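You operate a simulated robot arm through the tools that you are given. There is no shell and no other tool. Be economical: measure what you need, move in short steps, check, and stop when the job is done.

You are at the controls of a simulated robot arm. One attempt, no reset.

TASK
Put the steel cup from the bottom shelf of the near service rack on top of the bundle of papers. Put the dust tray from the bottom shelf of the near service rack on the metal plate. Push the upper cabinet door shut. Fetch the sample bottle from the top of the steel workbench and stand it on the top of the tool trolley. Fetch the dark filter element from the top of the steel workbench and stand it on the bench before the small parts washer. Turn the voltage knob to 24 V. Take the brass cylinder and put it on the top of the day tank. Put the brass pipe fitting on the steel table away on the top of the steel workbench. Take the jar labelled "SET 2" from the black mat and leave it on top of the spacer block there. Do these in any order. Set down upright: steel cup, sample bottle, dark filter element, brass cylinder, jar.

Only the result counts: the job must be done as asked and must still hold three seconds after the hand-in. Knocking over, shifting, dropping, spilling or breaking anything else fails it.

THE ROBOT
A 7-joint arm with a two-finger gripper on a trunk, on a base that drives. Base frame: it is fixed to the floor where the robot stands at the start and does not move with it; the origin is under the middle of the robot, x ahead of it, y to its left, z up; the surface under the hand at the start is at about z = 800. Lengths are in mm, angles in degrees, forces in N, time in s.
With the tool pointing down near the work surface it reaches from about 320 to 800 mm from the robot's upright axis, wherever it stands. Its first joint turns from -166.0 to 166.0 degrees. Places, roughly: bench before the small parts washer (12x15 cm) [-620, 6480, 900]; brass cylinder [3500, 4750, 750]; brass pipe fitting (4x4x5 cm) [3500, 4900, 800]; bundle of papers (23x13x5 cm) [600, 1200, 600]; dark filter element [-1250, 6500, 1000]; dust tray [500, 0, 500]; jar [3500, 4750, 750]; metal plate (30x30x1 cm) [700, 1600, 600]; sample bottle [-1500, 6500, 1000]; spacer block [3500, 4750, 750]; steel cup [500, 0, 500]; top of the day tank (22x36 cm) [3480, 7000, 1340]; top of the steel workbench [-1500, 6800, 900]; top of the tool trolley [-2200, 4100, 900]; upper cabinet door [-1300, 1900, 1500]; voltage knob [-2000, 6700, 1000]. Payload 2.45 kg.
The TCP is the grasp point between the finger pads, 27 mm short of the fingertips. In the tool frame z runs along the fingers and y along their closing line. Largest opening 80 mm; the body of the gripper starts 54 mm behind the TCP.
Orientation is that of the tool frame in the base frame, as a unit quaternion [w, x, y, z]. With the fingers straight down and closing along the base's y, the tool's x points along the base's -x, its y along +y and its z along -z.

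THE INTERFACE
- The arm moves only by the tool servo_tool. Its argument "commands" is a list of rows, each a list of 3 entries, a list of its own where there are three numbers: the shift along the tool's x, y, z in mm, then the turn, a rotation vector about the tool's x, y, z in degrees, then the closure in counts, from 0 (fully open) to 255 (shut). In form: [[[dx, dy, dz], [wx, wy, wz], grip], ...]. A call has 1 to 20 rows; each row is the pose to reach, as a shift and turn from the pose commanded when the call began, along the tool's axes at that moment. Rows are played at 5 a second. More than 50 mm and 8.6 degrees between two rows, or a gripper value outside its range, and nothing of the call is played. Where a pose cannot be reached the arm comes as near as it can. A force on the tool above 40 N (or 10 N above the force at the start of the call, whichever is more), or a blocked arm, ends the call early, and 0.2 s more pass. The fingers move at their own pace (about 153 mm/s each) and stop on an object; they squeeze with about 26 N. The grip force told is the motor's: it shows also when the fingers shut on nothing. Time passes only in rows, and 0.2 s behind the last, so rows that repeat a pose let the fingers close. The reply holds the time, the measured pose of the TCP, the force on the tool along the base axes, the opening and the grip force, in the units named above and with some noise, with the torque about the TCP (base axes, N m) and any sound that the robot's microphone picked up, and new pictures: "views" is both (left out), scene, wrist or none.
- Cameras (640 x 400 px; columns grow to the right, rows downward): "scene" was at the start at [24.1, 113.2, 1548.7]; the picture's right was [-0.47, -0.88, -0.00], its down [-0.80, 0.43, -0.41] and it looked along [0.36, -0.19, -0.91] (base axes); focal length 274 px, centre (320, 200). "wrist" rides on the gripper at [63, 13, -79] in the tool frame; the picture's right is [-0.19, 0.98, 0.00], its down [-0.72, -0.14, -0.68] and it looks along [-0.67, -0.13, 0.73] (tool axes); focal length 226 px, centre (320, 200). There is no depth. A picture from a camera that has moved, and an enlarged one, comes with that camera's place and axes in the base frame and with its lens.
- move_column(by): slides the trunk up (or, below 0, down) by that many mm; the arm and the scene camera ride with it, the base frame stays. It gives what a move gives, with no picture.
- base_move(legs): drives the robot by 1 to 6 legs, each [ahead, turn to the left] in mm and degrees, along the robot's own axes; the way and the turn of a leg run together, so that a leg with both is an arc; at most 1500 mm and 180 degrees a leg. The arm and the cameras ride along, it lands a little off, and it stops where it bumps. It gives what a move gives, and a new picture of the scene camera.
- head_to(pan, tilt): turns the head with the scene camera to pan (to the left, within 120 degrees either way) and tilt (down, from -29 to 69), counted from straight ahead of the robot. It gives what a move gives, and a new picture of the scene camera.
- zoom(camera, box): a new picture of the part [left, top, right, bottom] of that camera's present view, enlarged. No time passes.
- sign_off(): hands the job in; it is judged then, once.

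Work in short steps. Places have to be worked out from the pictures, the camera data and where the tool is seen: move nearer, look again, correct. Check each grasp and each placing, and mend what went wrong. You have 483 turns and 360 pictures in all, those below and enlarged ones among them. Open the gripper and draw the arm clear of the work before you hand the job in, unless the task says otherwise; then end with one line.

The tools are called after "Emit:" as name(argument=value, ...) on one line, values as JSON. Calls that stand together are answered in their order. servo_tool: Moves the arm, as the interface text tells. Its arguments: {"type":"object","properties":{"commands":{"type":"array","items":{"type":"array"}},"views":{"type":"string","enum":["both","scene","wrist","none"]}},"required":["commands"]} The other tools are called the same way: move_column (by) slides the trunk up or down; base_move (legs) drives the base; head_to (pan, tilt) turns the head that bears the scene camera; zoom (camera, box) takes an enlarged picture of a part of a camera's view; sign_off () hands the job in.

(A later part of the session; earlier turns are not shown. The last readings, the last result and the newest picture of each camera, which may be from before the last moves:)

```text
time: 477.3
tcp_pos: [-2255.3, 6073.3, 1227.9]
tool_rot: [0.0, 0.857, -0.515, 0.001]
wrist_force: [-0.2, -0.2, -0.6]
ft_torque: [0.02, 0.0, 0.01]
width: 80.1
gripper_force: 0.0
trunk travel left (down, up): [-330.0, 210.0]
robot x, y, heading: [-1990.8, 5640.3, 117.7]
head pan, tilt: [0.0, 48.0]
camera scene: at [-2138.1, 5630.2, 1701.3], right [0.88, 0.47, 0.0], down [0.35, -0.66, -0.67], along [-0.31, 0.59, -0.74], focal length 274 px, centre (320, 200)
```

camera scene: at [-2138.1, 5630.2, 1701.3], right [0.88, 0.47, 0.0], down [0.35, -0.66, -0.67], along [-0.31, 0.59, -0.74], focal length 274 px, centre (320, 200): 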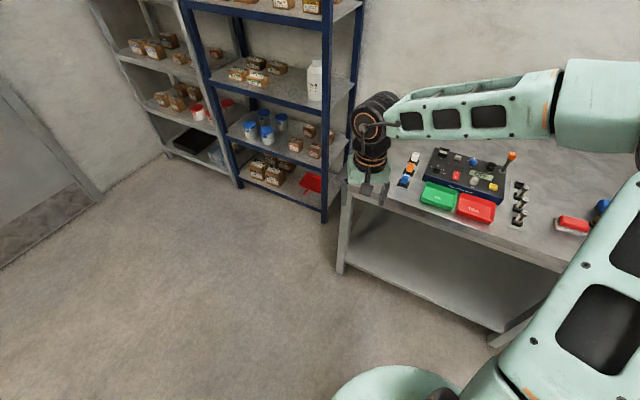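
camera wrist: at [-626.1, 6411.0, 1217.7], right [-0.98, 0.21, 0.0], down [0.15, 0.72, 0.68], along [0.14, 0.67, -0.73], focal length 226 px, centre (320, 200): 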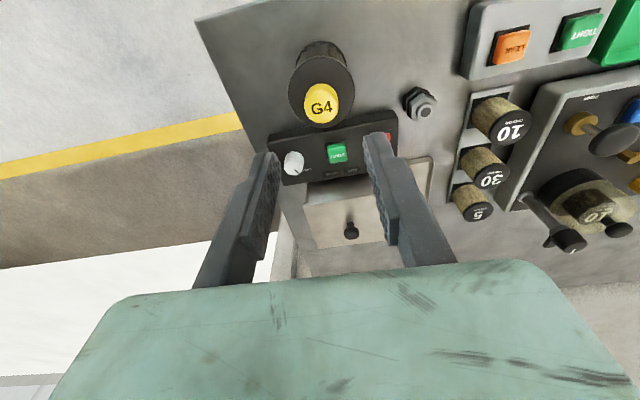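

Emit:
head_to(pan=118, tilt=50)

Emit:
head_to(pan=-110, tilt=50)

```text
time: 479.3
tcp_pos: [-2257.0, 6073.4, 1226.3]
tool_rot: [-0.001, 0.858, -0.514, 0.001]
wrist_force: [0.0, 0.0, 0.1]
ft_torque: [-0.01, -0.01, 0.0]
width: 79.7
gripper_force: 0.0
trunk travel left (down, up): [-330.0, 210.0]
robot x, y, heading: [-1991.6, 5639.3, 117.9]
head pan, tilt: [118.0, 50.0]
camera scene: at [-2145.2, 5496.6, 1698.5], right [-0.83, 0.56, 0.0], down [0.43, 0.63, -0.64], along [-0.36, -0.53, -0.77], focal length 274 px, centre (320, 200)
```

scene: 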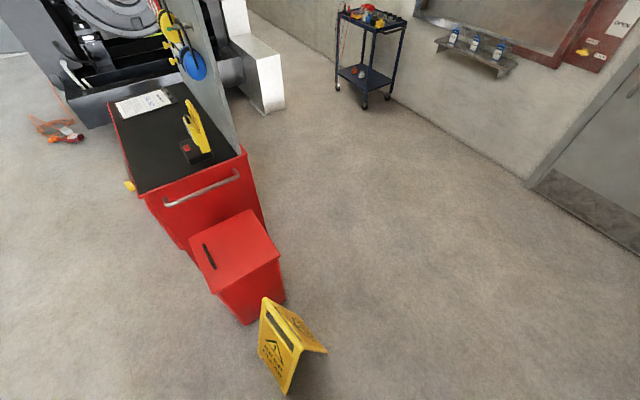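

```text
time: 482.5
tcp_pos: [-2255.3, 6072.0, 1226.0]
tool_rot: [-0.001, 0.857, -0.515, 0.0]
wrist_force: [-0.1, -0.1, -0.7]
ft_torque: [0.02, 0.01, -0.02]
width: 79.9
gripper_force: 0.2
trunk travel left (down, up): [-330.0, 210.0]
robot x, y, heading: [-1988.6, 5643.0, 117.9]
head pan, tilt: [-110.0, 50.0]
camera scene: at [-2025.5, 5570.7, 1698.5], right [0.14, -0.99, 0.0], down [-0.76, -0.1, -0.64], along [0.64, 0.09, -0.77], focal length 274 px, centre (320, 200)
```

scene: 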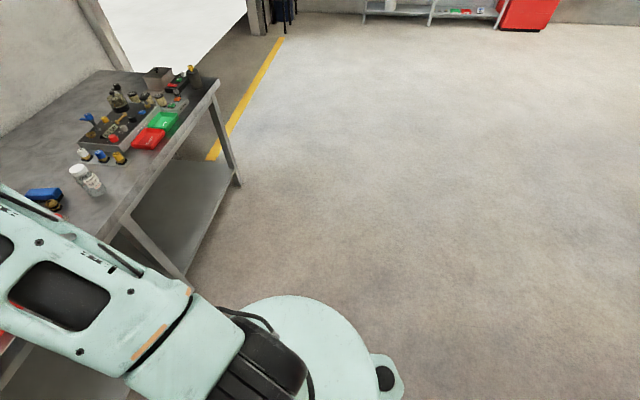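

The wet-floor sign behind is near the rear foot. I drive forward away from it first, then finish the turn.

Emit:
base_move(legs=[[200, 0]])

Emit:
base_move(legs=[[0, -27.5]])

Emit:
head_to(pan=0, tilt=48)

```text
time: 484.1
tcp_pos: [-2353.8, 6253.3, 1226.3]
tool_rot: [0.0, 0.858, -0.514, 0.002]
wrist_force: [0.2, 0.2, 0.4]
ft_torque: [-0.04, -0.01, -0.04]
width: 80.1
gripper_force: 0.0
trunk travel left (down, up): [-330.0, 210.0]
robot x, y, heading: [-2083.2, 5827.4, 118.2]
head pan, tilt: [-110.0, 50.0]
camera scene: at [-2121.9, 5753.3, 1698.5], right [0.14, -0.99, 0.0], down [-0.76, -0.11, -0.64], along [0.64, 0.09, -0.77], focal length 274 px, centre (320, 200)
```

scene: 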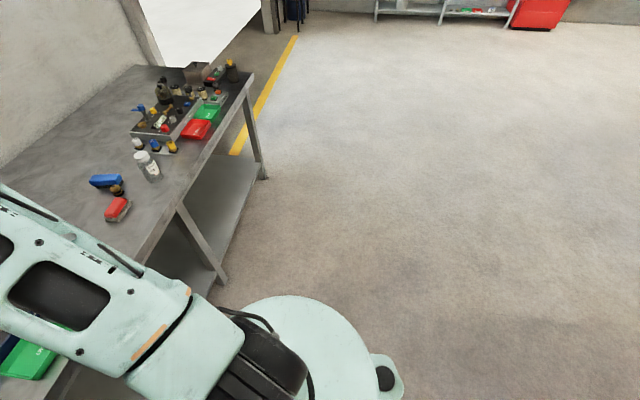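

```text
time: 485.9
tcp_pos: [-2127.0, 6326.9, 1226.8]
tool_rot: [0.0, 0.712, -0.702, -0.001]
wrist_force: [-0.7, 0.4, -0.7]
ft_torque: [-0.03, 0.03, 0.01]
width: 80.1
gripper_force: 0.0
trunk travel left (down, up): [-330.0, 210.0]
robot x, y, heading: [-2083.2, 5823.0, 90.5]
head pan, tilt: [-110.0, 50.0]
camera scene: at [-2150.0, 5777.6, 1698.5], right [-0.33, -0.94, 0.0], down [-0.72, 0.25, -0.64], along [0.61, -0.21, -0.77], focal length 274 px, centre (320, 200)
```

scene: 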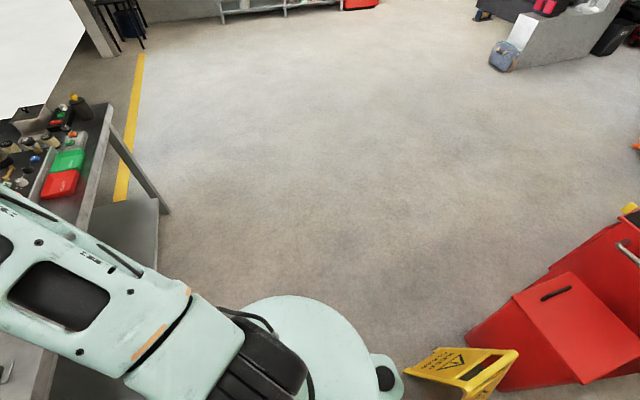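

```text
time: 487.8
tcp_pos: [-2126.8, 6327.9, 1226.9]
tool_rot: [0.0, 0.713, -0.701, 0.0]
wrist_force: [-0.4, 0.4, 0.9]
ft_torque: [0.01, -0.01, 0.01]
width: 80.0
gripper_force: 0.1
trunk travel left (down, up): [-330.0, 210.0]
robot x, y, heading: [-2090.0, 5827.1, 90.8]
head pan, tilt: [0.0, 48.0]
camera scene: at [-2223.6, 5882.0, 1701.2], right [1.0, 0.01, 0.0], down [0.01, -0.74, -0.67], along [-0.01, 0.67, -0.74], focal length 274 px, centre (320, 200)
```

scene: 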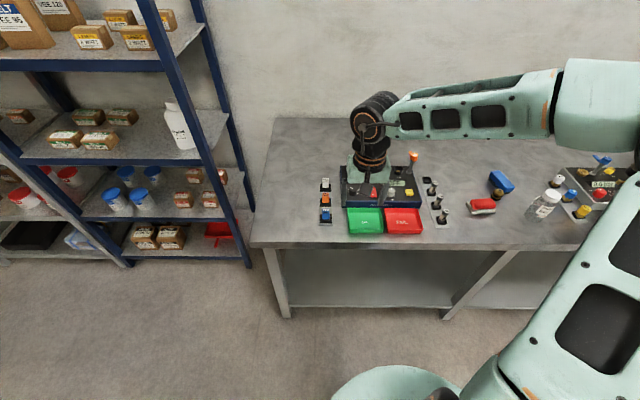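

Emit:
zoom(camera="scene", box=[310, 150, 450, 250])

Emit:
zoom(camera="wrist", box=[180, 0, 500, 200])

```text
4.00 times, centred on (380, 200) of scene
camera zoom: at [-2223.6, 5882.0, 1701.2], right [1.0, 0.01, 0.0], down [0.01, -0.74, -0.67], along [-0.01, 0.67, -0.74], focal length 1094 px, centre (80, 200)
```

zoom: 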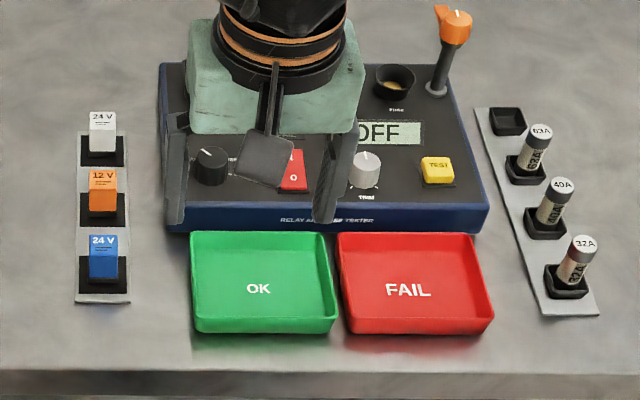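

```text
2.00 times, centred on (340, 100) of wrist
camera zoom: at [-2138.7, 6265.2, 1306.4], right [-0.98, 0.18, 0.0], down [0.13, 0.72, 0.68], along [0.12, 0.67, -0.73], focal length 452 px, centre (280, 400)
```

zoom: 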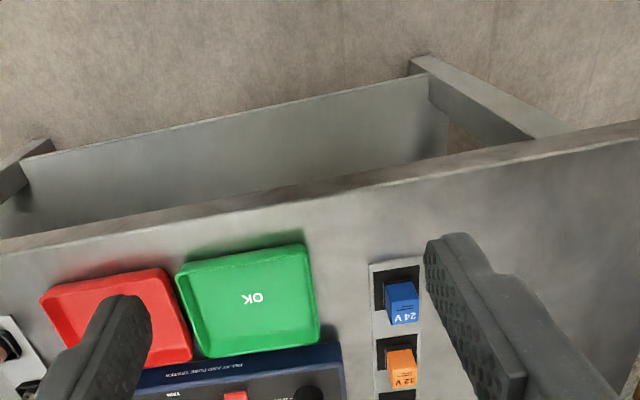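

Emit:
servo_tool(commands=[[[10, 45, 0], [0, 0, 0], 0], [[20, 90, 0], [0, 0, 0], 0], [[30, 135, 0], [0, 0, 0], 0], [[40, 150, 0], [0, 0, 0], 0]], views="none")

Emit:
zoom(camera="scene", box=[335, 160, 425, 216])

Emit:
zoom(camera="scene", box=[340, 175, 388, 205])

```text
time: 488.8
tcp_pos: [-2274.5, 6285.6, 1227.2]
tool_rot: [-0.001, 0.712, -0.702, 0.001]
wrist_force: [-0.2, 0.9, 0.4]
ft_torque: [0.0, -0.01, -0.03]
width: 80.0
gripper_force: 0.0
trunk travel left (down, up): [-330.0, 210.0]
robot x, y, heading: [-2083.1, 5827.1, 90.8]
head pan, tilt: [0.0, 48.0]
```

```text
7.11 times, centred on (380, 188) of scene
camera zoom: at [-2223.8, 5881.9, 1701.2], right [1.0, 0.01, 0.0], down [0.01, -0.74, -0.67], along [-0.01, 0.67, -0.74], focal length 1945 px, centre (-107, 285)
```

zoom: 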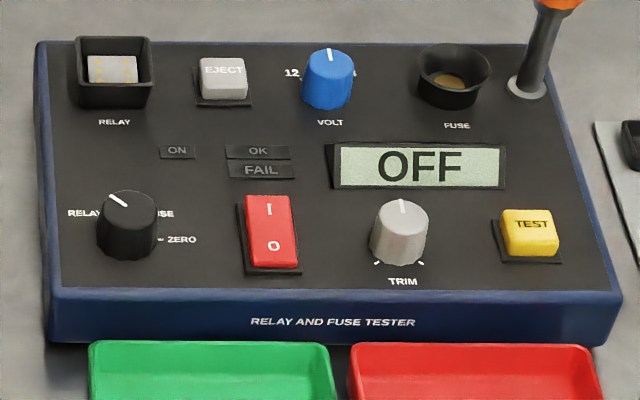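

```text
13.33 times, centred on (364, 190) of scene
camera zoom: at [-2223.8, 5881.9, 1701.2], right [1.0, 0.01, 0.0], down [0.01, -0.74, -0.67], along [-0.01, 0.67, -0.74], focal length 3647 px, centre (-267, 333)
```

zoom: 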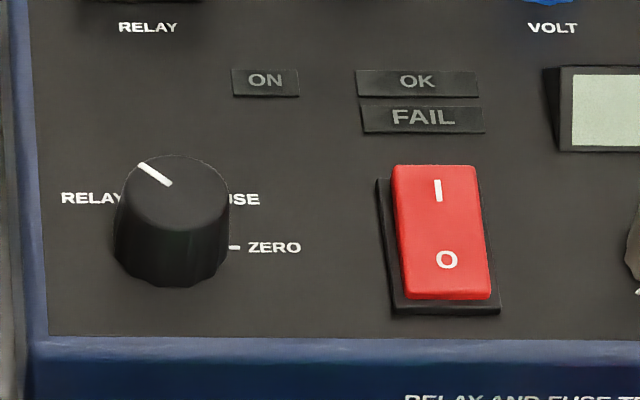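

Emit:
zoom(camera="scene", box=[370, 160, 402, 184])

Emit:
zoom(camera="wrist", box=[0, 0, 640, 400])

```text
16.00 times, centred on (386, 172) of scene
camera zoom: at [-2223.8, 5881.9, 1701.2], right [1.0, 0.01, 0.0], down [0.01, -0.74, -0.67], along [-0.01, 0.67, -0.74], focal length 4376 px, centre (-736, 648)
```

zoom: 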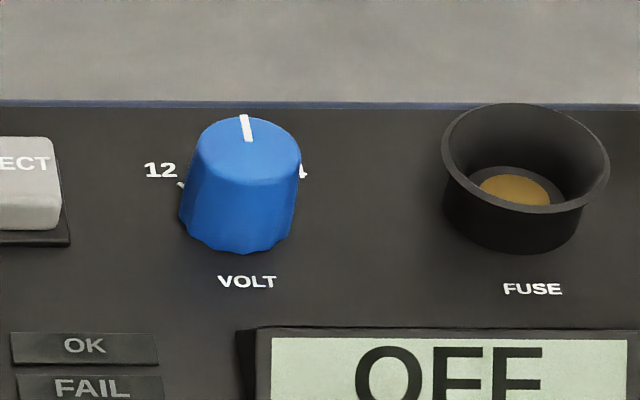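

```text
1.00 times, centred on (320, 200) of wrist (not enlarged: the box is as wide or as high as the picture)
camera zoom: at [-2286.6, 6222.1, 1306.3], right [-0.98, 0.18, 0.0], down [0.13, 0.72, 0.68], along [0.12, 0.67, -0.73], focal length 226 px, centre (320, 200)
```

zoom: 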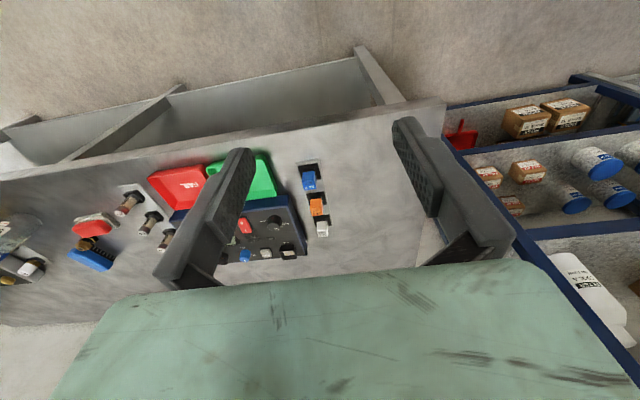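

The VOLT knob (blue) points straight away, with 12 at left and 24 at right of it. It's at ≈(-1986, 6718) — at the edge of reach, so I move the base closer and head toward it.

Emit:
base_move(legs=[[0, -6.5], [70, 0]])

Emit:
servo_tool(commands=[[[-40, -40, 0], [0, -5, 0], 60], [[-80, -80, 0], [0, -10, 0], 60], [[-120, -110, 0], [0, -15, 0], 80], [[-160, -130, 0], [0, -20, 0], 90], [[-200, -140, 0], [0, -20, 0], 90], [[-240, -145, 20], [0, -20, 0], 90], [[-280, -145, 40], [0, -20, 0], 90]], views="both")

```text
time: 490.4
tcp_pos: [-2213.7, 6371.1, 1227.2]
tool_rot: [0.0, -0.671, 0.741, -0.001]
wrist_force: [-0.2, 1.0, 0.4]
ft_torque: [-0.03, 0.03, -0.02]
width: 79.9
gripper_force: 0.2
trunk travel left (down, up): [-330.0, 210.0]
robot x, y, heading: [-2079.3, 5889.7, 83.9]
head pan, tilt: [0.0, 48.0]
camera scene: at [-2209.3, 5964.8, 1701.2], right [0.99, -0.1, 0.0], down [-0.08, -0.74, -0.67], along [0.07, 0.67, -0.74], focal length 274 px, centre (320, 200)
```

scene: 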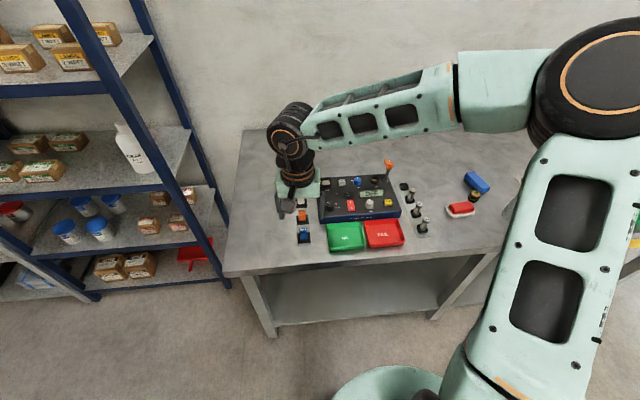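

```text
refused: row 1 steps farther than a row can; nothing moved
```

Emit:
zoom(camera="scene", box=[310, 155, 410, 225])

Emit:
servo_tool(commands=[[[-30, -30, 0], [0, -5, 0], 60], [[-60, -60, 0], [0, -10, 0], 60], [[-90, -90, 0], [0, -15, 0], 80], [[-125, -115, 0], [0, -20, 0], 90], [[-165, -128, 0], [0, -20, 0], 90], [[-210, -130, 15], [0, -20, 0], 90], [[-255, -130, 30], [0, -20, 0], 90]], views="both")

```text
5.71 times, centred on (360, 190) of scene
camera zoom: at [-2209.3, 5964.8, 1701.2], right [0.99, -0.1, 0.0], down [-0.08, -0.74, -0.67], along [0.07, 0.67, -0.74], focal length 1563 px, centre (91, 257)
```

zoom: 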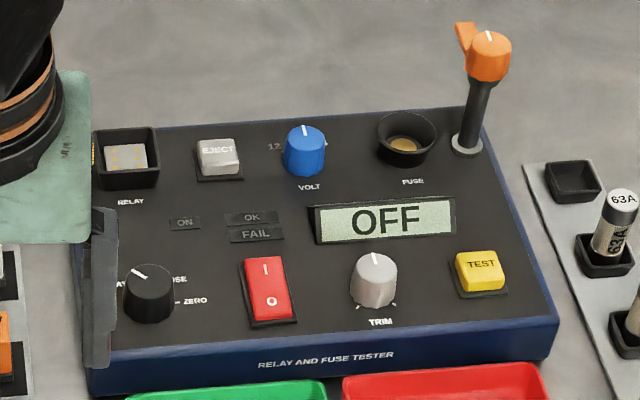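

```text
time: 492.0
tcp_pos: [-2060.2, 6613.7, 1198.4]
tool_rot: [0.13, -0.66, 0.73, 0.116]
wrist_force: [-0.5, 0.1, -0.7]
ft_torque: [0.01, -0.01, -0.01]
width: 51.8
gripper_force: 0.0
trunk travel left (down, up): [-330.0, 210.0]
robot x, y, heading: [-2074.9, 5888.8, 84.1]
head pan, tilt: [0.0, 48.0]
camera scene: at [-2209.3, 5965.3, 1701.0], right [0.99, -0.1, 0.0], down [-0.08, -0.74, -0.67], along [0.07, 0.66, -0.74], focal length 274 px, centre (320, 200)
camera wrist: at [-2081.5, 6528.6, 1250.7], right [-0.96, 0.28, 0.06], down [0.18, 0.43, 0.89], along [0.22, 0.86, -0.46], focal length 226 px, centre (320, 200)
```

scene: 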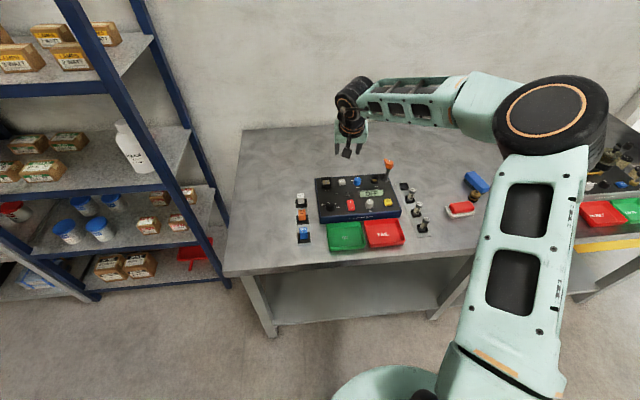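
wrist: 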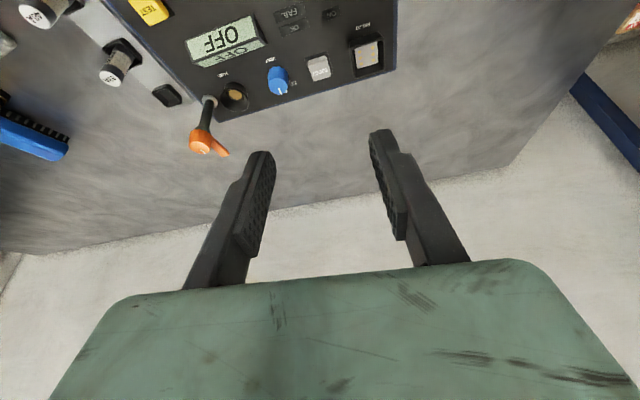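

Emit:
base_move(legs=[[25, 0]])

Emit:
servo_tool(commands=[[[-4, -14, 36], [0, 5, 0], 90], [[-9, -28, 75], [0, 10, 0], 90], [[-14, -42, 115], [0, 15, 0], 90], [[-19, -58, 154], [0, 20, 0], 90], [[-19, -58, 154], [0, 20, 0], 90]], views="wrist")

```text
time: 492.8
tcp_pos: [-2056.7, 6638.0, 1197.1]
tool_rot: [0.128, -0.661, 0.73, 0.115]
wrist_force: [1.4, 0.3, 0.3]
ft_torque: [-0.02, 0.02, 0.02]
width: 51.7
gripper_force: 0.2
trunk travel left (down, up): [-330.0, 210.0]
robot x, y, heading: [-2076.8, 5917.5, 83.8]
head pan, tilt: [0.0, 48.0]
camera scene: at [-2206.3, 5990.5, 1701.1], right [0.99, -0.1, 0.0], down [-0.08, -0.74, -0.67], along [0.07, 0.66, -0.74], focal length 274 px, centre (320, 200)
```

scene: 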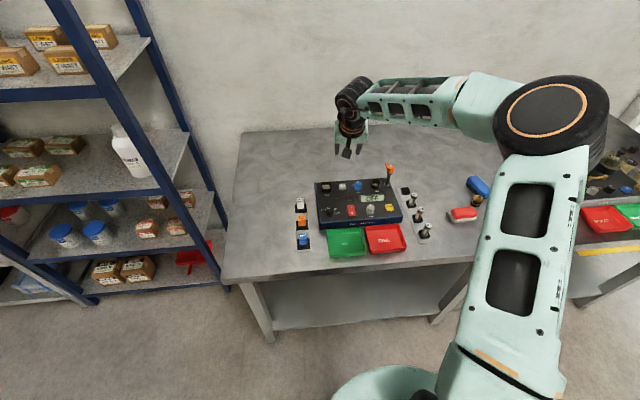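

```text
time: 494.0
tcp_pos: [-1991.5, 6699.2, 1059.2]
tool_rot: [0.0, -0.671, 0.742, -0.002]
wrist_force: [-0.1, -0.6, 0.9]
ft_torque: [0.03, -0.01, -0.02]
width: 51.7
gripper_force: 0.1
trunk travel left (down, up): [-330.0, 210.0]
robot x, y, heading: [-2072.2, 5911.7, 83.7]
head pan, tilt: [0.0, 48.0]
camera wrist: at [-2011.0, 6638.7, 1139.0], right [-0.96, 0.29, 0.0], down [0.21, 0.7, 0.68], along [0.2, 0.65, -0.73], focal length 226 px, centre (320, 200)
```

wrist: 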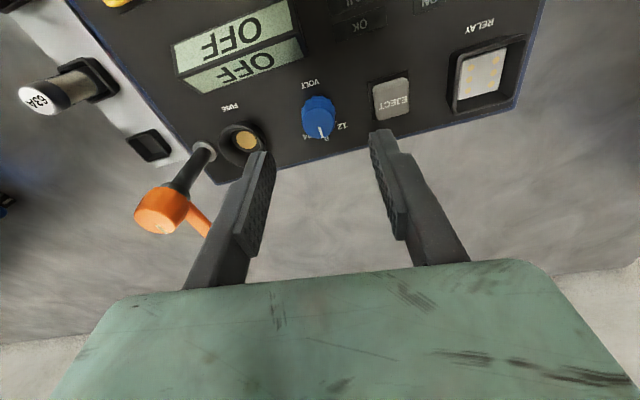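

Emit:
zoom(camera="wrist", box=[270, 80, 370, 150])

```text
5.71 times, centred on (320, 115) of wrist
camera zoom: at [-2011.0, 6638.7, 1139.0], right [-0.96, 0.29, 0.0], down [0.21, 0.7, 0.68], along [0.2, 0.65, -0.73], focal length 1292 px, centre (320, 686)
```

zoom: 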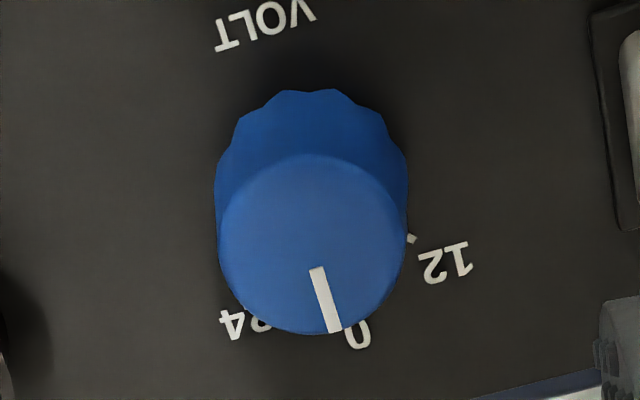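

The knob: 0 at top (current), 12 at −45°, 24 at +45° (clockwise). I centre over the knob and lower part way to check.

Emit:
servo_tool(commands=[[[-12, 0, 20], [0, 0, 0], 100], [[-12, 0, 50], [0, 0, 0], 105], [[-12, 0, 50], [0, 0, 0], 105]], views="wrist")

Emit:
zoom(camera="wrist", box=[240, 80, 400, 200])

```text
time: 494.8
tcp_pos: [-1992.0, 6711.9, 1011.1]
tool_rot: [0.001, -0.671, 0.741, -0.001]
wrist_force: [-0.9, 0.0, 0.1]
ft_torque: [-0.02, 0.01, 0.01]
width: 47.0
gripper_force: 0.0
trunk travel left (down, up): [-330.0, 210.0]
robot x, y, heading: [-2075.2, 5915.8, 83.9]
head pan, tilt: [0.0, 48.0]
camera wrist: at [-2011.0, 6650.8, 1089.8], right [-0.96, 0.29, 0.0], down [0.21, 0.7, 0.68], along [0.2, 0.65, -0.73], focal length 226 px, centre (320, 200)
```

wrist: 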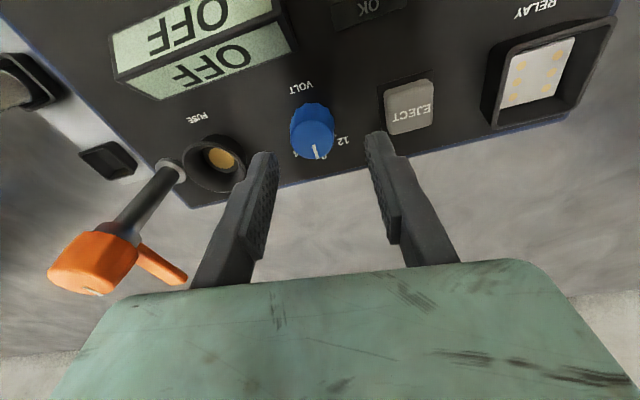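

```text
3.33 times, centred on (320, 140) of wrist
camera zoom: at [-2011.0, 6650.8, 1089.8], right [-0.96, 0.29, 0.0], down [0.21, 0.7, 0.68], along [0.2, 0.65, -0.73], focal length 754 px, centre (320, 400)
```

zoom: 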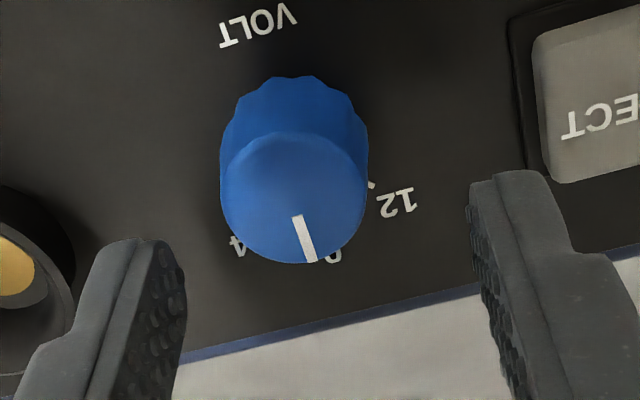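

Emit:
servo_tool(commands=[[[-1, -4, 12], [0, 0, 0], 105], [[-1, -4, 24], [0, 0, 0], 105], [[-1, -4, 31], [0, 0, 0], 105], [[-1, -4, 31], [0, 0, 0], 105]], views="wrist")

Emit:
zoom(camera="wrist", box=[220, 90, 420, 215])

```text
time: 495.8
tcp_pos: [-1986.4, 6712.3, 980.1]
tool_rot: [0.0, -0.671, 0.741, -0.001]
wrist_force: [0.7, 0.1, -0.2]
ft_torque: [-0.01, -0.02, 0.0]
width: 47.0
gripper_force: 0.1
trunk travel left (down, up): [-330.0, 210.0]
robot x, y, heading: [-2074.3, 5911.6, 83.6]
head pan, tilt: [0.0, 48.0]
camera wrist: at [-2005.9, 6651.6, 1058.5], right [-0.96, 0.29, 0.0], down [0.21, 0.7, 0.68], along [0.2, 0.65, -0.73], focal length 226 px, centre (320, 200)
```

wrist: 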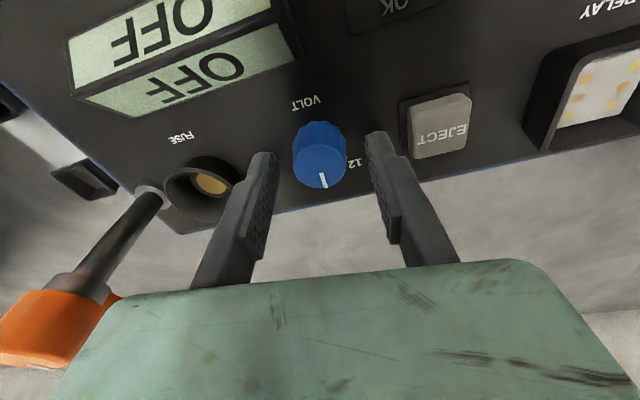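

```text
3.20 times, centred on (320, 152) of wrist
camera zoom: at [-2005.9, 6651.6, 1058.5], right [-0.96, 0.29, 0.0], down [0.21, 0.7, 0.68], along [0.2, 0.65, -0.73], focal length 723 px, centre (320, 352)
```

zoom: 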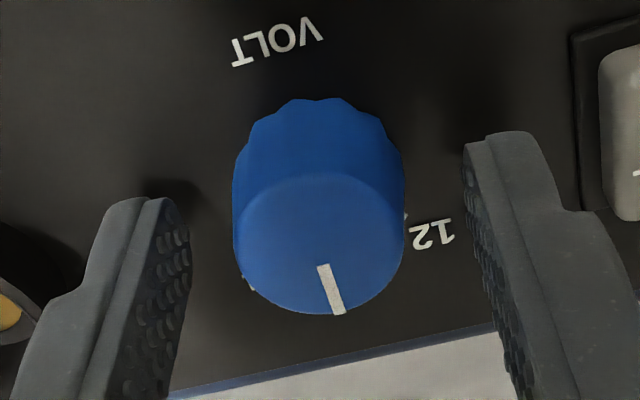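

Centred. Lower 4 mm, grip, and turn 45° clockwise.

Emit:
servo_tool(commands=[[[0, 0, 4], [0, 0, 0], 105], [[0, 0, 4], [0, 0, 0], 170], [[0, 0, 4], [0, 0, 0], 255], [[0, 0, 4], [0, 0, 0], 255], [[0, 0, 4], [0, 0, 0], 255]], views="wrist")

```text
time: 497.0
tcp_pos: [-1986.9, 6713.5, 975.1]
tool_rot: [-0.001, -0.671, 0.741, -0.001]
wrist_force: [1.7, -1.2, -3.4]
ft_torque: [0.39, -0.13, 0.01]
width: 26.4
gripper_force: 44.8
trunk travel left (down, up): [-330.0, 210.0]
robot x, y, heading: [-2075.4, 5914.8, 84.0]
head pan, tilt: [0.0, 48.0]
camera wrist: at [-2006.0, 6652.0, 1054.2], right [-0.96, 0.29, 0.0], down [0.21, 0.7, 0.68], along [0.2, 0.65, -0.73], focal length 226 px, centre (320, 200)
```

wrist: 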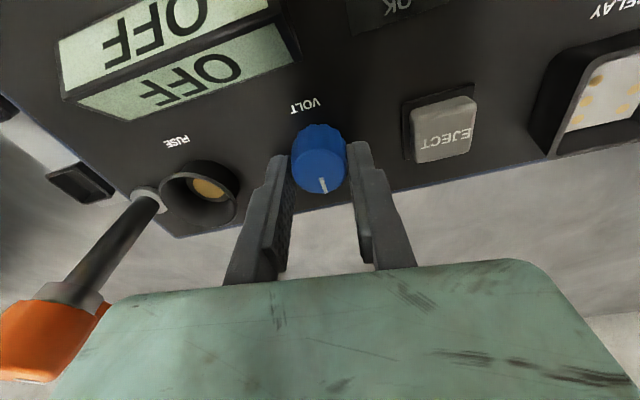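

Emit:
servo_tool(commands=[[[0, 0, 0], [0, 0, 7.5], 255], [[0, 0, 0], [0, 0, 15], 255], [[0, 0, 0], [0, 0, 22.5], 255], [[0, 0, 0], [0, 0, 30], 255], [[0, 0, 0], [0, 0, 37.5], 255], [[0, 0, 0], [0, 0, 45], 255], [[0, 0, 0], [0, 0, 45], 255]], views="wrist")

```text
time: 498.6
tcp_pos: [-1985.2, 6713.0, 975.7]
tool_rot: [0.0, -0.336, 0.942, -0.001]
wrist_force: [8.1, -9.3, -11.8]
ft_torque: [-0.39, 0.13, 0.02]
width: 26.5
gripper_force: 45.2
trunk travel left (down, up): [-330.0, 210.0]
robot x, y, heading: [-2077.2, 5911.4, 83.9]
head pan, tilt: [0.0, 48.0]
camera wrist: at [-2043.2, 6683.0, 1054.2], right [-0.47, 0.88, 0.0], down [0.65, 0.35, 0.68], along [0.6, 0.32, -0.73], focal length 226 px, centre (320, 200)
```

wrist: 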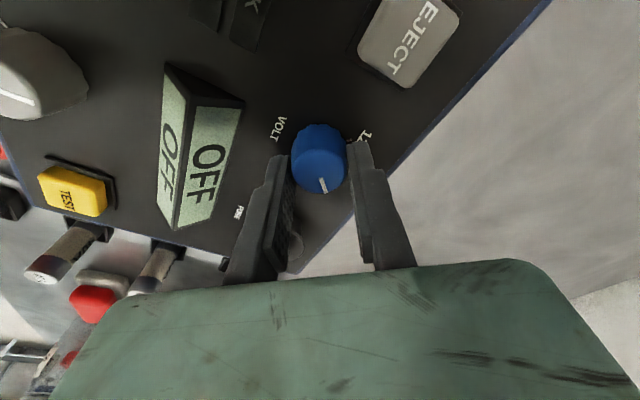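

Emit:
servo_tool(commands=[[[0, 0, 0], [0, 0, 0], 190], [[0, 0, 0], [0, 0, 0], 130], [[0, 0, 0], [0, 0, 0], 120], [[0, 0, -30], [0, 0, 0], 120], [[0, 0, -60], [0, 0, 0], 120], [[0, 0, -90], [0, 0, 0], 120]], views="wrist")

Emit:
zoom(camera="wrist", box=[250, 60, 390, 160])

Emit:
zoom(camera="scene", box=[310, 165, 410, 225])

```text
time: 500.0
tcp_pos: [-1988.2, 6713.4, 1065.5]
tool_rot: [0.0, -0.336, 0.942, -0.002]
wrist_force: [0.3, 0.0, 0.0]
ft_torque: [0.0, 0.01, -0.03]
width: 42.3
gripper_force: 0.1
trunk travel left (down, up): [-330.0, 210.0]
robot x, y, heading: [-2077.2, 5914.4, 83.8]
head pan, tilt: [0.0, 48.0]
camera wrist: at [-2045.2, 6683.8, 1145.5], right [-0.47, 0.88, 0.0], down [0.64, 0.35, 0.68], along [0.6, 0.32, -0.73], focal length 226 px, centre (320, 200)
```

wrist: 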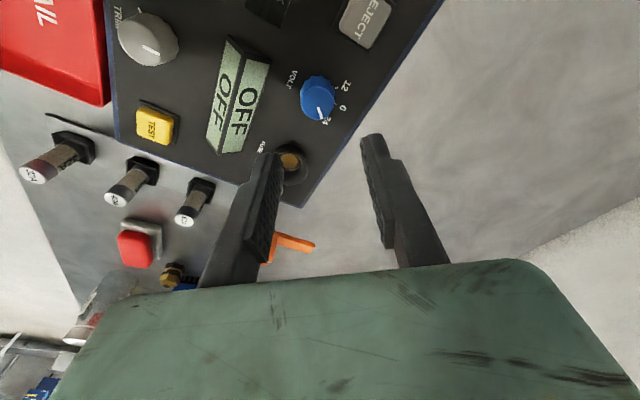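

```text
4.00 times, centred on (320, 110) of wrist
camera zoom: at [-2045.2, 6683.8, 1145.5], right [-0.47, 0.88, 0.0], down [0.64, 0.35, 0.68], along [0.6, 0.32, -0.73], focal length 904 px, centre (320, 560)
```

zoom: 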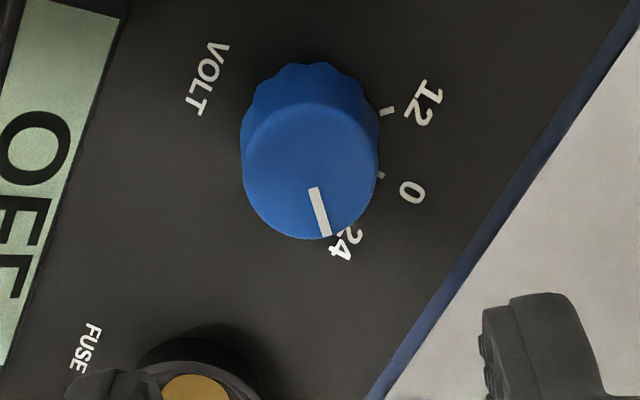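

```text
6.40 times, centred on (360, 195) of scene
camera zoom: at [-2206.7, 5988.4, 1701.2], right [0.99, -0.1, 0.0], down [-0.08, -0.74, -0.67], along [0.07, 0.67, -0.74], focal length 1750 px, centre (64, 232)
```

zoom: 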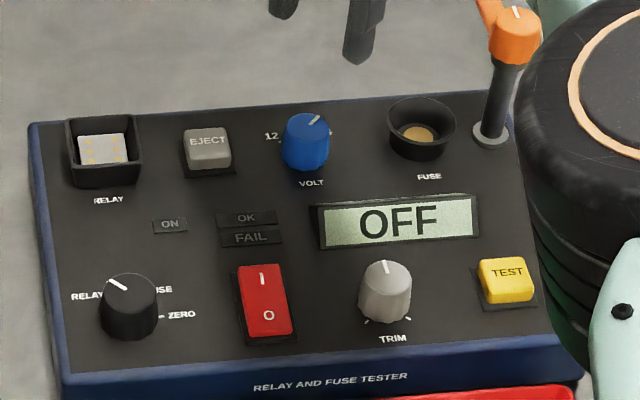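

The pointer is at 24. Now raise, rotate the hand back and retract.

Emit:
servo_tool(commands=[[[0, 0, -40], [0, 0, -7.5], 60], [[0, 0, -80], [0, 0, -15], 0], [[0, 0, -120], [0, 0, -22.5], 0], [[0, 0, -150], [0, 0, -30], 0], [[0, 0, -160], [0, 0, -37.5], 0], [[0, 0, -160], [0, 0, -45], 0]], views="none")

Emit:
servo_tool(commands=[[[45, 0, 0], [0, 0, 0], 0], [[90, 0, 0], [0, 0, 0], 0], [[135, 0, 0], [0, 0, 0], 0], [[180, 0, 0], [0, 0, 0], 0], [[225, 0, 0], [0, 0, 0], 0], [[270, 0, 0], [0, 0, 0], 0], [[290, 0, 0], [0, 0, 0], 0]], views="scene")

```text
time: 501.4
tcp_pos: [-1987.1, 6713.4, 1226.8]
tool_rot: [0.0, -0.671, 0.741, -0.001]
wrist_force: [0.4, 0.3, 1.0]
ft_torque: [-0.01, -0.02, 0.01]
width: 80.1
gripper_force: 0.0
trunk travel left (down, up): [-330.0, 210.0]
robot x, y, heading: [-2074.9, 5916.7, 84.2]
head pan, tilt: [0.0, 48.0]
```

```text
time: 503.0
tcp_pos: [-2014.7, 6425.5, 1227.6]
tool_rot: [0.0, -0.67, 0.742, -0.001]
wrist_force: [0.0, -0.2, 0.5]
ft_torque: [-0.01, 0.0, 0.02]
width: 79.8
gripper_force: 0.1
trunk travel left (down, up): [-330.0, 210.0]
robot x, y, heading: [-2073.4, 5914.6, 84.0]
head pan, tilt: [0.0, 48.0]
camera scene: at [-2206.8, 5988.3, 1701.2], right [0.99, -0.1, 0.0], down [-0.08, -0.74, -0.67], along [0.07, 0.67, -0.74], focal length 274 px, centre (320, 200)
```

scene: 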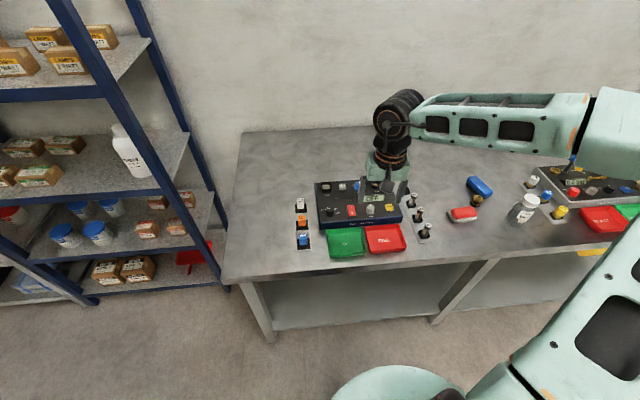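

Emit:
base_move(legs=[[0, -84], [610, 0], [0, 90]])

Emit:
head_to(pan=0, tilt=50)

Emit:
zoom(camera="wrist", box=[0, 0, 640, 400])

```text
time: 514.2
tcp_pos: [-1470.3, 6424.0, 1227.5]
tool_rot: [-0.001, 0.722, -0.692, 0.0]
wrist_force: [0.2, -0.7, 0.2]
ft_torque: [0.03, 0.02, -0.01]
width: 80.3
gripper_force: 0.0
trunk travel left (down, up): [-330.0, 210.0]
robot x, y, heading: [-1456.6, 5908.2, 92.3]
head pan, tilt: [0.0, 48.0]
camera scene: at [-1596.1, 5963.3, 1701.2], right [1.0, 0.04, 0.0], down [0.03, -0.74, -0.67], along [-0.03, 0.67, -0.74], focal length 274 px, centre (320, 200)
```

scene: 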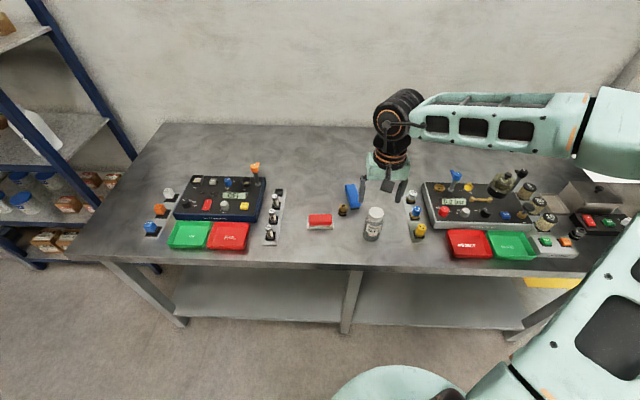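

```text
time: 514.9
tcp_pos: [-1469.7, 6423.8, 1227.3]
tool_rot: [0.0, 0.723, -0.691, 0.001]
wrist_force: [0.1, -0.5, 0.0]
ft_torque: [0.01, -0.03, 0.0]
width: 79.9
gripper_force: 0.1
trunk travel left (down, up): [-330.0, 210.0]
robot x, y, heading: [-1455.4, 5907.7, 92.2]
head pan, tilt: [0.0, 50.0]
camera scene: at [-1596.0, 5961.5, 1698.5], right [1.0, 0.04, 0.0], down [0.03, -0.77, -0.64], along [-0.03, 0.64, -0.77], focal length 274 px, centre (320, 200)
```

scene: 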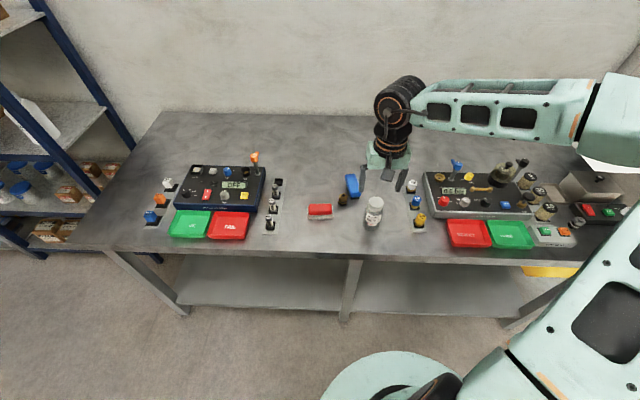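

```text
1.00 times, centred on (320, 200) of wrist (not enlarged: the box is as wide or as high as the picture)
camera zoom: at [-1479.6, 6360.1, 1306.1], right [-0.99, 0.15, 0.0], down [0.11, 0.72, 0.68], along [0.1, 0.67, -0.73], focal length 226 px, centre (320, 200)
```

zoom: 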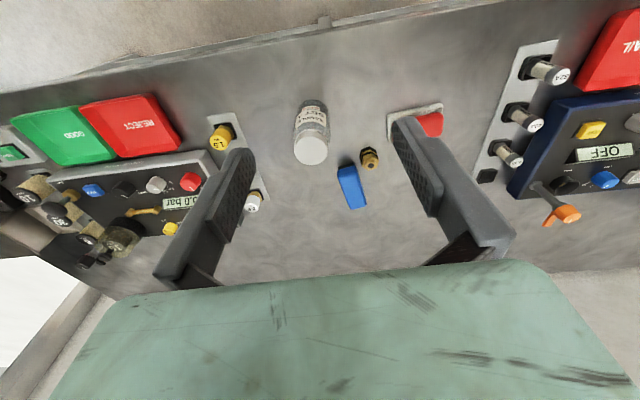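

Emit:
move_column(by=-150)

Emit:
servo_tool(commands=[[[-33, -11, 0], [0, 0, 0], 0], [[-66, -22, 0], [0, 0, 0], 0], [[-99, -33, 0], [0, 0, 0], 0], [[-99, -33, 20], [0, 0, 0], 0], [[-99, -33, 20], [0, 0, 0], 0]], views="wrist")

```text
time: 516.6
tcp_pos: [-1470.0, 6423.8, 1077.4]
tool_rot: [-0.001, 0.723, -0.691, 0.001]
wrist_force: [0.4, -0.5, -0.6]
ft_torque: [0.01, -0.02, -0.01]
width: 79.9
gripper_force: 0.0
trunk travel left (down, up): [-180.0, 360.0]
robot x, y, heading: [-1457.1, 5911.4, 92.2]
head pan, tilt: [0.0, 50.0]
```

```text
time: 517.8
tcp_pos: [-1441.7, 6524.5, 1057.1]
tool_rot: [-0.001, 0.723, -0.691, 0.0]
wrist_force: [0.8, 0.4, 0.0]
ft_torque: [0.01, -0.01, 0.01]
width: 79.8
gripper_force: 0.1
trunk travel left (down, up): [-180.0, 360.0]
robot x, y, heading: [-1455.4, 5907.7, 92.3]
head pan, tilt: [0.0, 50.0]
camera wrist: at [-1451.7, 6461.6, 1136.5], right [-0.99, 0.15, 0.0], down [0.11, 0.72, 0.68], along [0.1, 0.67, -0.73], focal length 226 px, centre (320, 200)
```

wrist: 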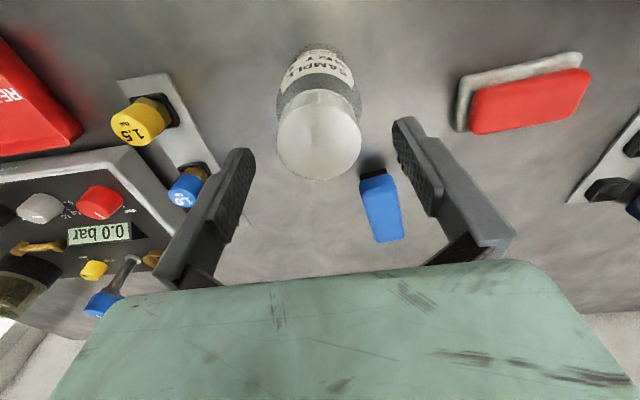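

Emit:
servo_tool(commands=[[[-5, 0, 30], [0, 0, 0], 0], [[-5, 0, 60], [0, 0, 0], 0], [[-5, 0, 90], [0, 0, 0], 0], [[-5, 0, 90], [0, 0, 0], 0]], views="wrist")

```text
time: 518.8
tcp_pos: [-1438.5, 6530.0, 969.0]
tool_rot: [-0.001, 0.722, -0.692, 0.0]
wrist_force: [-0.2, -0.2, 7.9]
ft_torque: [-0.07, 0.01, 0.02]
width: 79.7
gripper_force: 0.1
trunk travel left (down, up): [-180.0, 360.0]
robot x, y, heading: [-1459.7, 5906.2, 92.1]
head pan, tilt: [0.0, 50.0]
camera wrist: at [-1448.8, 6465.9, 1047.6], right [-0.99, 0.15, 0.0], down [0.11, 0.72, 0.68], along [0.1, 0.67, -0.73], focal length 226 px, centre (320, 200)
```

wrist: 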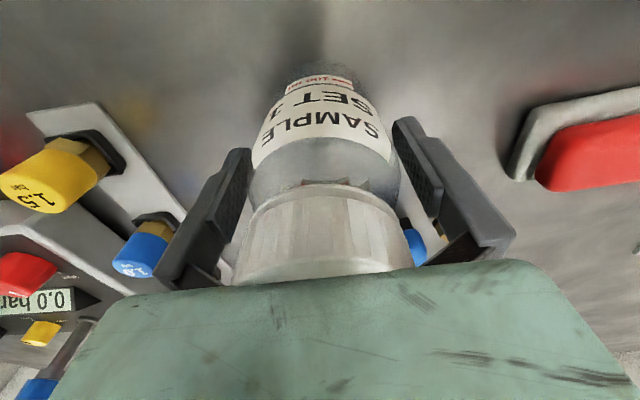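

The palm just touches the lid (8 N); raise 7 mm, then grip.

Emit:
servo_tool(commands=[[[0, 0, -4], [0, 0, 0], 0], [[0, 0, -8], [0, 0, 0], 0], [[0, 0, -8], [0, 0, 0], 100], [[0, 0, -8], [0, 0, 0], 200], [[0, 0, -8], [0, 0, 0], 255], [[0, 0, -8], [0, 0, 0], 255]], views="wrist")

```text
time: 520.2
tcp_pos: [-1439.7, 6528.9, 977.0]
tool_rot: [-0.001, 0.722, -0.691, 0.0]
wrist_force: [0.4, 0.0, -0.4]
ft_torque: [-0.03, 0.02, -0.02]
width: 58.0
gripper_force: 26.2
trunk travel left (down, up): [-180.0, 360.0]
robot x, y, heading: [-1455.5, 5909.1, 92.3]
head pan, tilt: [0.0, 50.0]
camera wrist: at [-1449.9, 6465.7, 1055.0], right [-0.99, 0.15, 0.0], down [0.11, 0.72, 0.68], along [0.1, 0.67, -0.73], focal length 226 px, centre (320, 200)
```

wrist: 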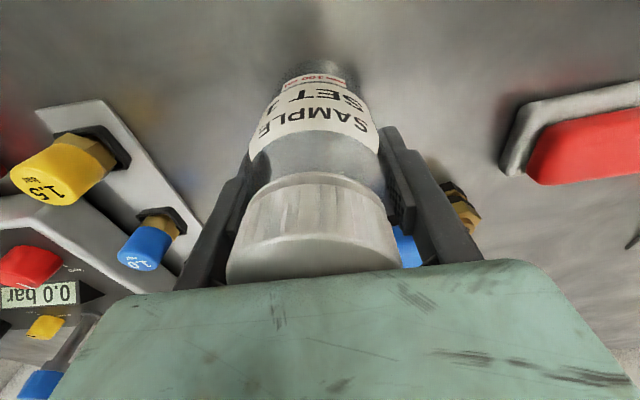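

Bottle gripped. Lift, retract, and back away toward the tool trolley.

Emit:
move_column(by=250)

Emit:
servo_tool(commands=[[[40, 0, 0], [0, 0, 0], 255], [[80, 0, 0], [0, 0, 0], 255], [[110, 0, 0], [0, 0, 0], 255]], views="none")

Emit:
base_move(legs=[[-1500, 0], [-200, 0], [0, 88]])

Emit:
head_to(pan=0, tilt=35)

```text
time: 522.8
tcp_pos: [-1440.3, 6529.4, 1226.8]
tool_rot: [-0.001, 0.722, -0.692, 0.001]
wrist_force: [0.0, 0.4, -0.9]
ft_torque: [0.01, -0.03, 0.01]
width: 58.0
gripper_force: 26.1
trunk travel left (down, up): [-430.0, 110.0]
robot x, y, heading: [-1457.7, 5909.7, 92.2]
head pan, tilt: [0.0, 50.0]
```

```text
time: 523.6
tcp_pos: [-1435.4, 6418.7, 1226.9]
tool_rot: [-0.001, 0.723, -0.691, 0.001]
wrist_force: [0.6, 0.8, -0.3]
ft_torque: [0.04, -0.01, -0.01]
width: 58.1
gripper_force: 26.3
trunk travel left (down, up): [-430.0, 110.0]
robot x, y, heading: [-1456.1, 5909.2, 92.5]
head pan, tilt: [0.0, 50.0]
```

```text
time: 536.0
tcp_pos: [-1895.0, 4251.2, 1225.9]
tool_rot: [-0.001, 1.0, 0.013, 0.0]
wrist_force: [-0.4, -0.8, 0.6]
ft_torque: [-0.01, -0.01, 0.03]
width: 57.6
gripper_force: 25.9
trunk travel left (down, up): [-430.0, 110.0]
robot x, y, heading: [-1386.9, 4218.2, -178.7]
head pan, tilt: [0.0, 50.0]
camera scene: at [-1436.6, 4078.6, 1798.5], right [-0.02, 1.0, 0.0], down [0.77, 0.02, -0.64], along [-0.64, -0.01, -0.77], focal length 274 px, centre (320, 200)
```

scene: 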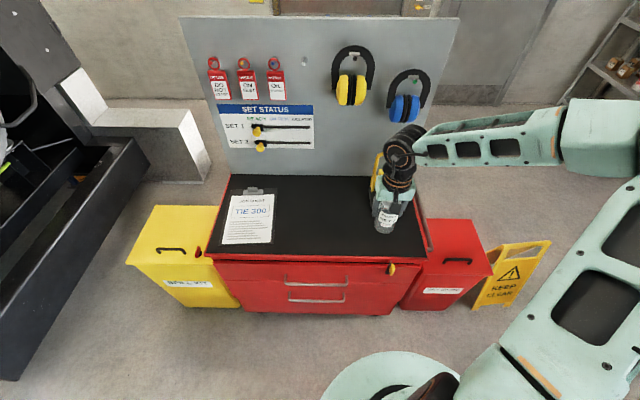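

```text
time: 536.8
tcp_pos: [-1896.3, 4250.7, 1226.7]
tool_rot: [-0.002, 1.0, 0.013, 0.0]
wrist_force: [-0.5, -0.2, -0.6]
ft_torque: [-0.02, 0.0, -0.01]
width: 57.9
gripper_force: 26.2
trunk travel left (down, up): [-430.0, 110.0]
robot x, y, heading: [-1388.1, 4216.9, -179.0]
head pan, tilt: [0.0, 35.0]
camera scene: at [-1447.7, 4078.4, 1820.1], right [-0.02, 1.0, 0.0], down [0.57, 0.01, -0.82], along [-0.82, -0.02, -0.57], focal length 274 px, centre (320, 200)
```

scene: 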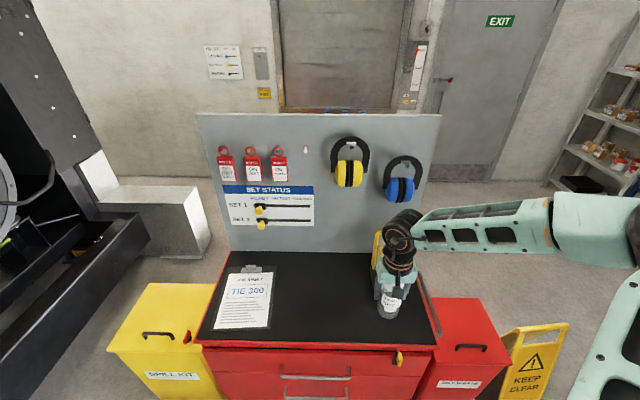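

The trolley top is x −1923…−2312; free centre near (-2080, 4080). Move there above the surface.

Emit:
servo_tool(commands=[[[0, 40, 0], [0, 0, 0], 255], [[0, 80, 0], [0, 0, 0], 255], [[0, 120, 0], [0, 0, 0], 255], [[-40, 150, 0], [0, 0, 0], 255], [[-85, 155, 0], [0, 0, 0], 255], [[-130, 155, 0], [0, 0, 0], 255], [[-175, 155, 0], [0, 0, 0], 255], [[-188, 155, 0], [0, 0, 0], 255]], views="none")

Emit:
move_column(by=-210)

Emit:
servo_tool(commands=[[[0, 0, 0], [0, 0, 0], 255]], views="both")

```text
time: 538.6
tcp_pos: [-2079.5, 4091.9, 1225.6]
tool_rot: [-0.001, 1.0, 0.013, 0.0]
wrist_force: [-0.8, -0.3, 0.3]
ft_torque: [-0.02, 0.03, -0.01]
width: 57.8
gripper_force: 26.1
trunk travel left (down, up): [-430.0, 110.0]
robot x, y, heading: [-1383.6, 4215.6, -178.7]
head pan, tilt: [0.0, 35.0]
```

```text
time: 540.9
tcp_pos: [-2077.5, 4089.7, 1015.8]
tool_rot: [-0.001, 1.0, 0.013, 0.0]
wrist_force: [-0.6, -0.5, -1.7]
ft_torque: [0.03, -0.04, -0.01]
width: 57.6
gripper_force: 25.8
trunk travel left (down, up): [-220.0, 320.0]
robot x, y, heading: [-1382.2, 4218.8, -178.5]
head pan, tilt: [0.0, 35.0]
```

```text
time: 541.3
tcp_pos: [-2078.9, 4090.8, 1016.1]
tool_rot: [-0.001, 1.0, 0.013, 0.0]
wrist_force: [0.4, 0.3, -1.0]
ft_torque: [0.01, -0.02, 0.01]
width: 57.7
gripper_force: 26.6
trunk travel left (down, up): [-220.0, 320.0]
robot x, y, heading: [-1385.9, 4221.1, -178.7]
head pan, tilt: [0.0, 35.0]
camera scene: at [-1447.7, 4078.3, 1610.2], right [-0.02, 1.0, 0.0], down [0.57, 0.01, -0.82], along [-0.82, -0.02, -0.57], focal length 274 px, centre (320, 200)
camera wrist: at [-2015.0, 4079.5, 1094.9], right [-0.17, -0.99, 0.0], down [-0.72, 0.12, 0.68], along [-0.67, 0.11, -0.73], focal length 226 px, centre (320, 200)
```

scene: 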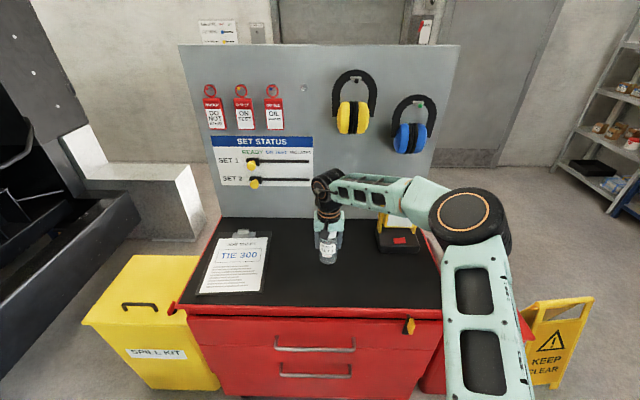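
wrist: 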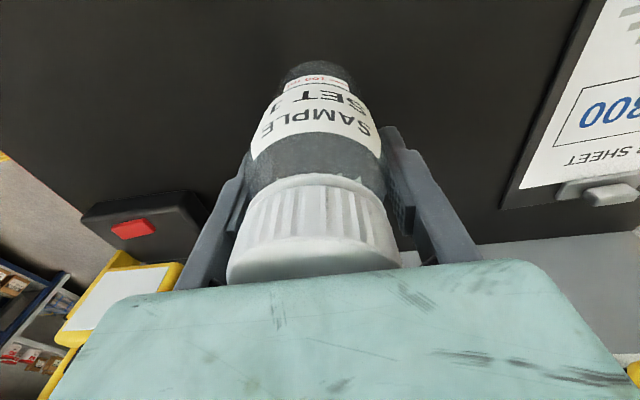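

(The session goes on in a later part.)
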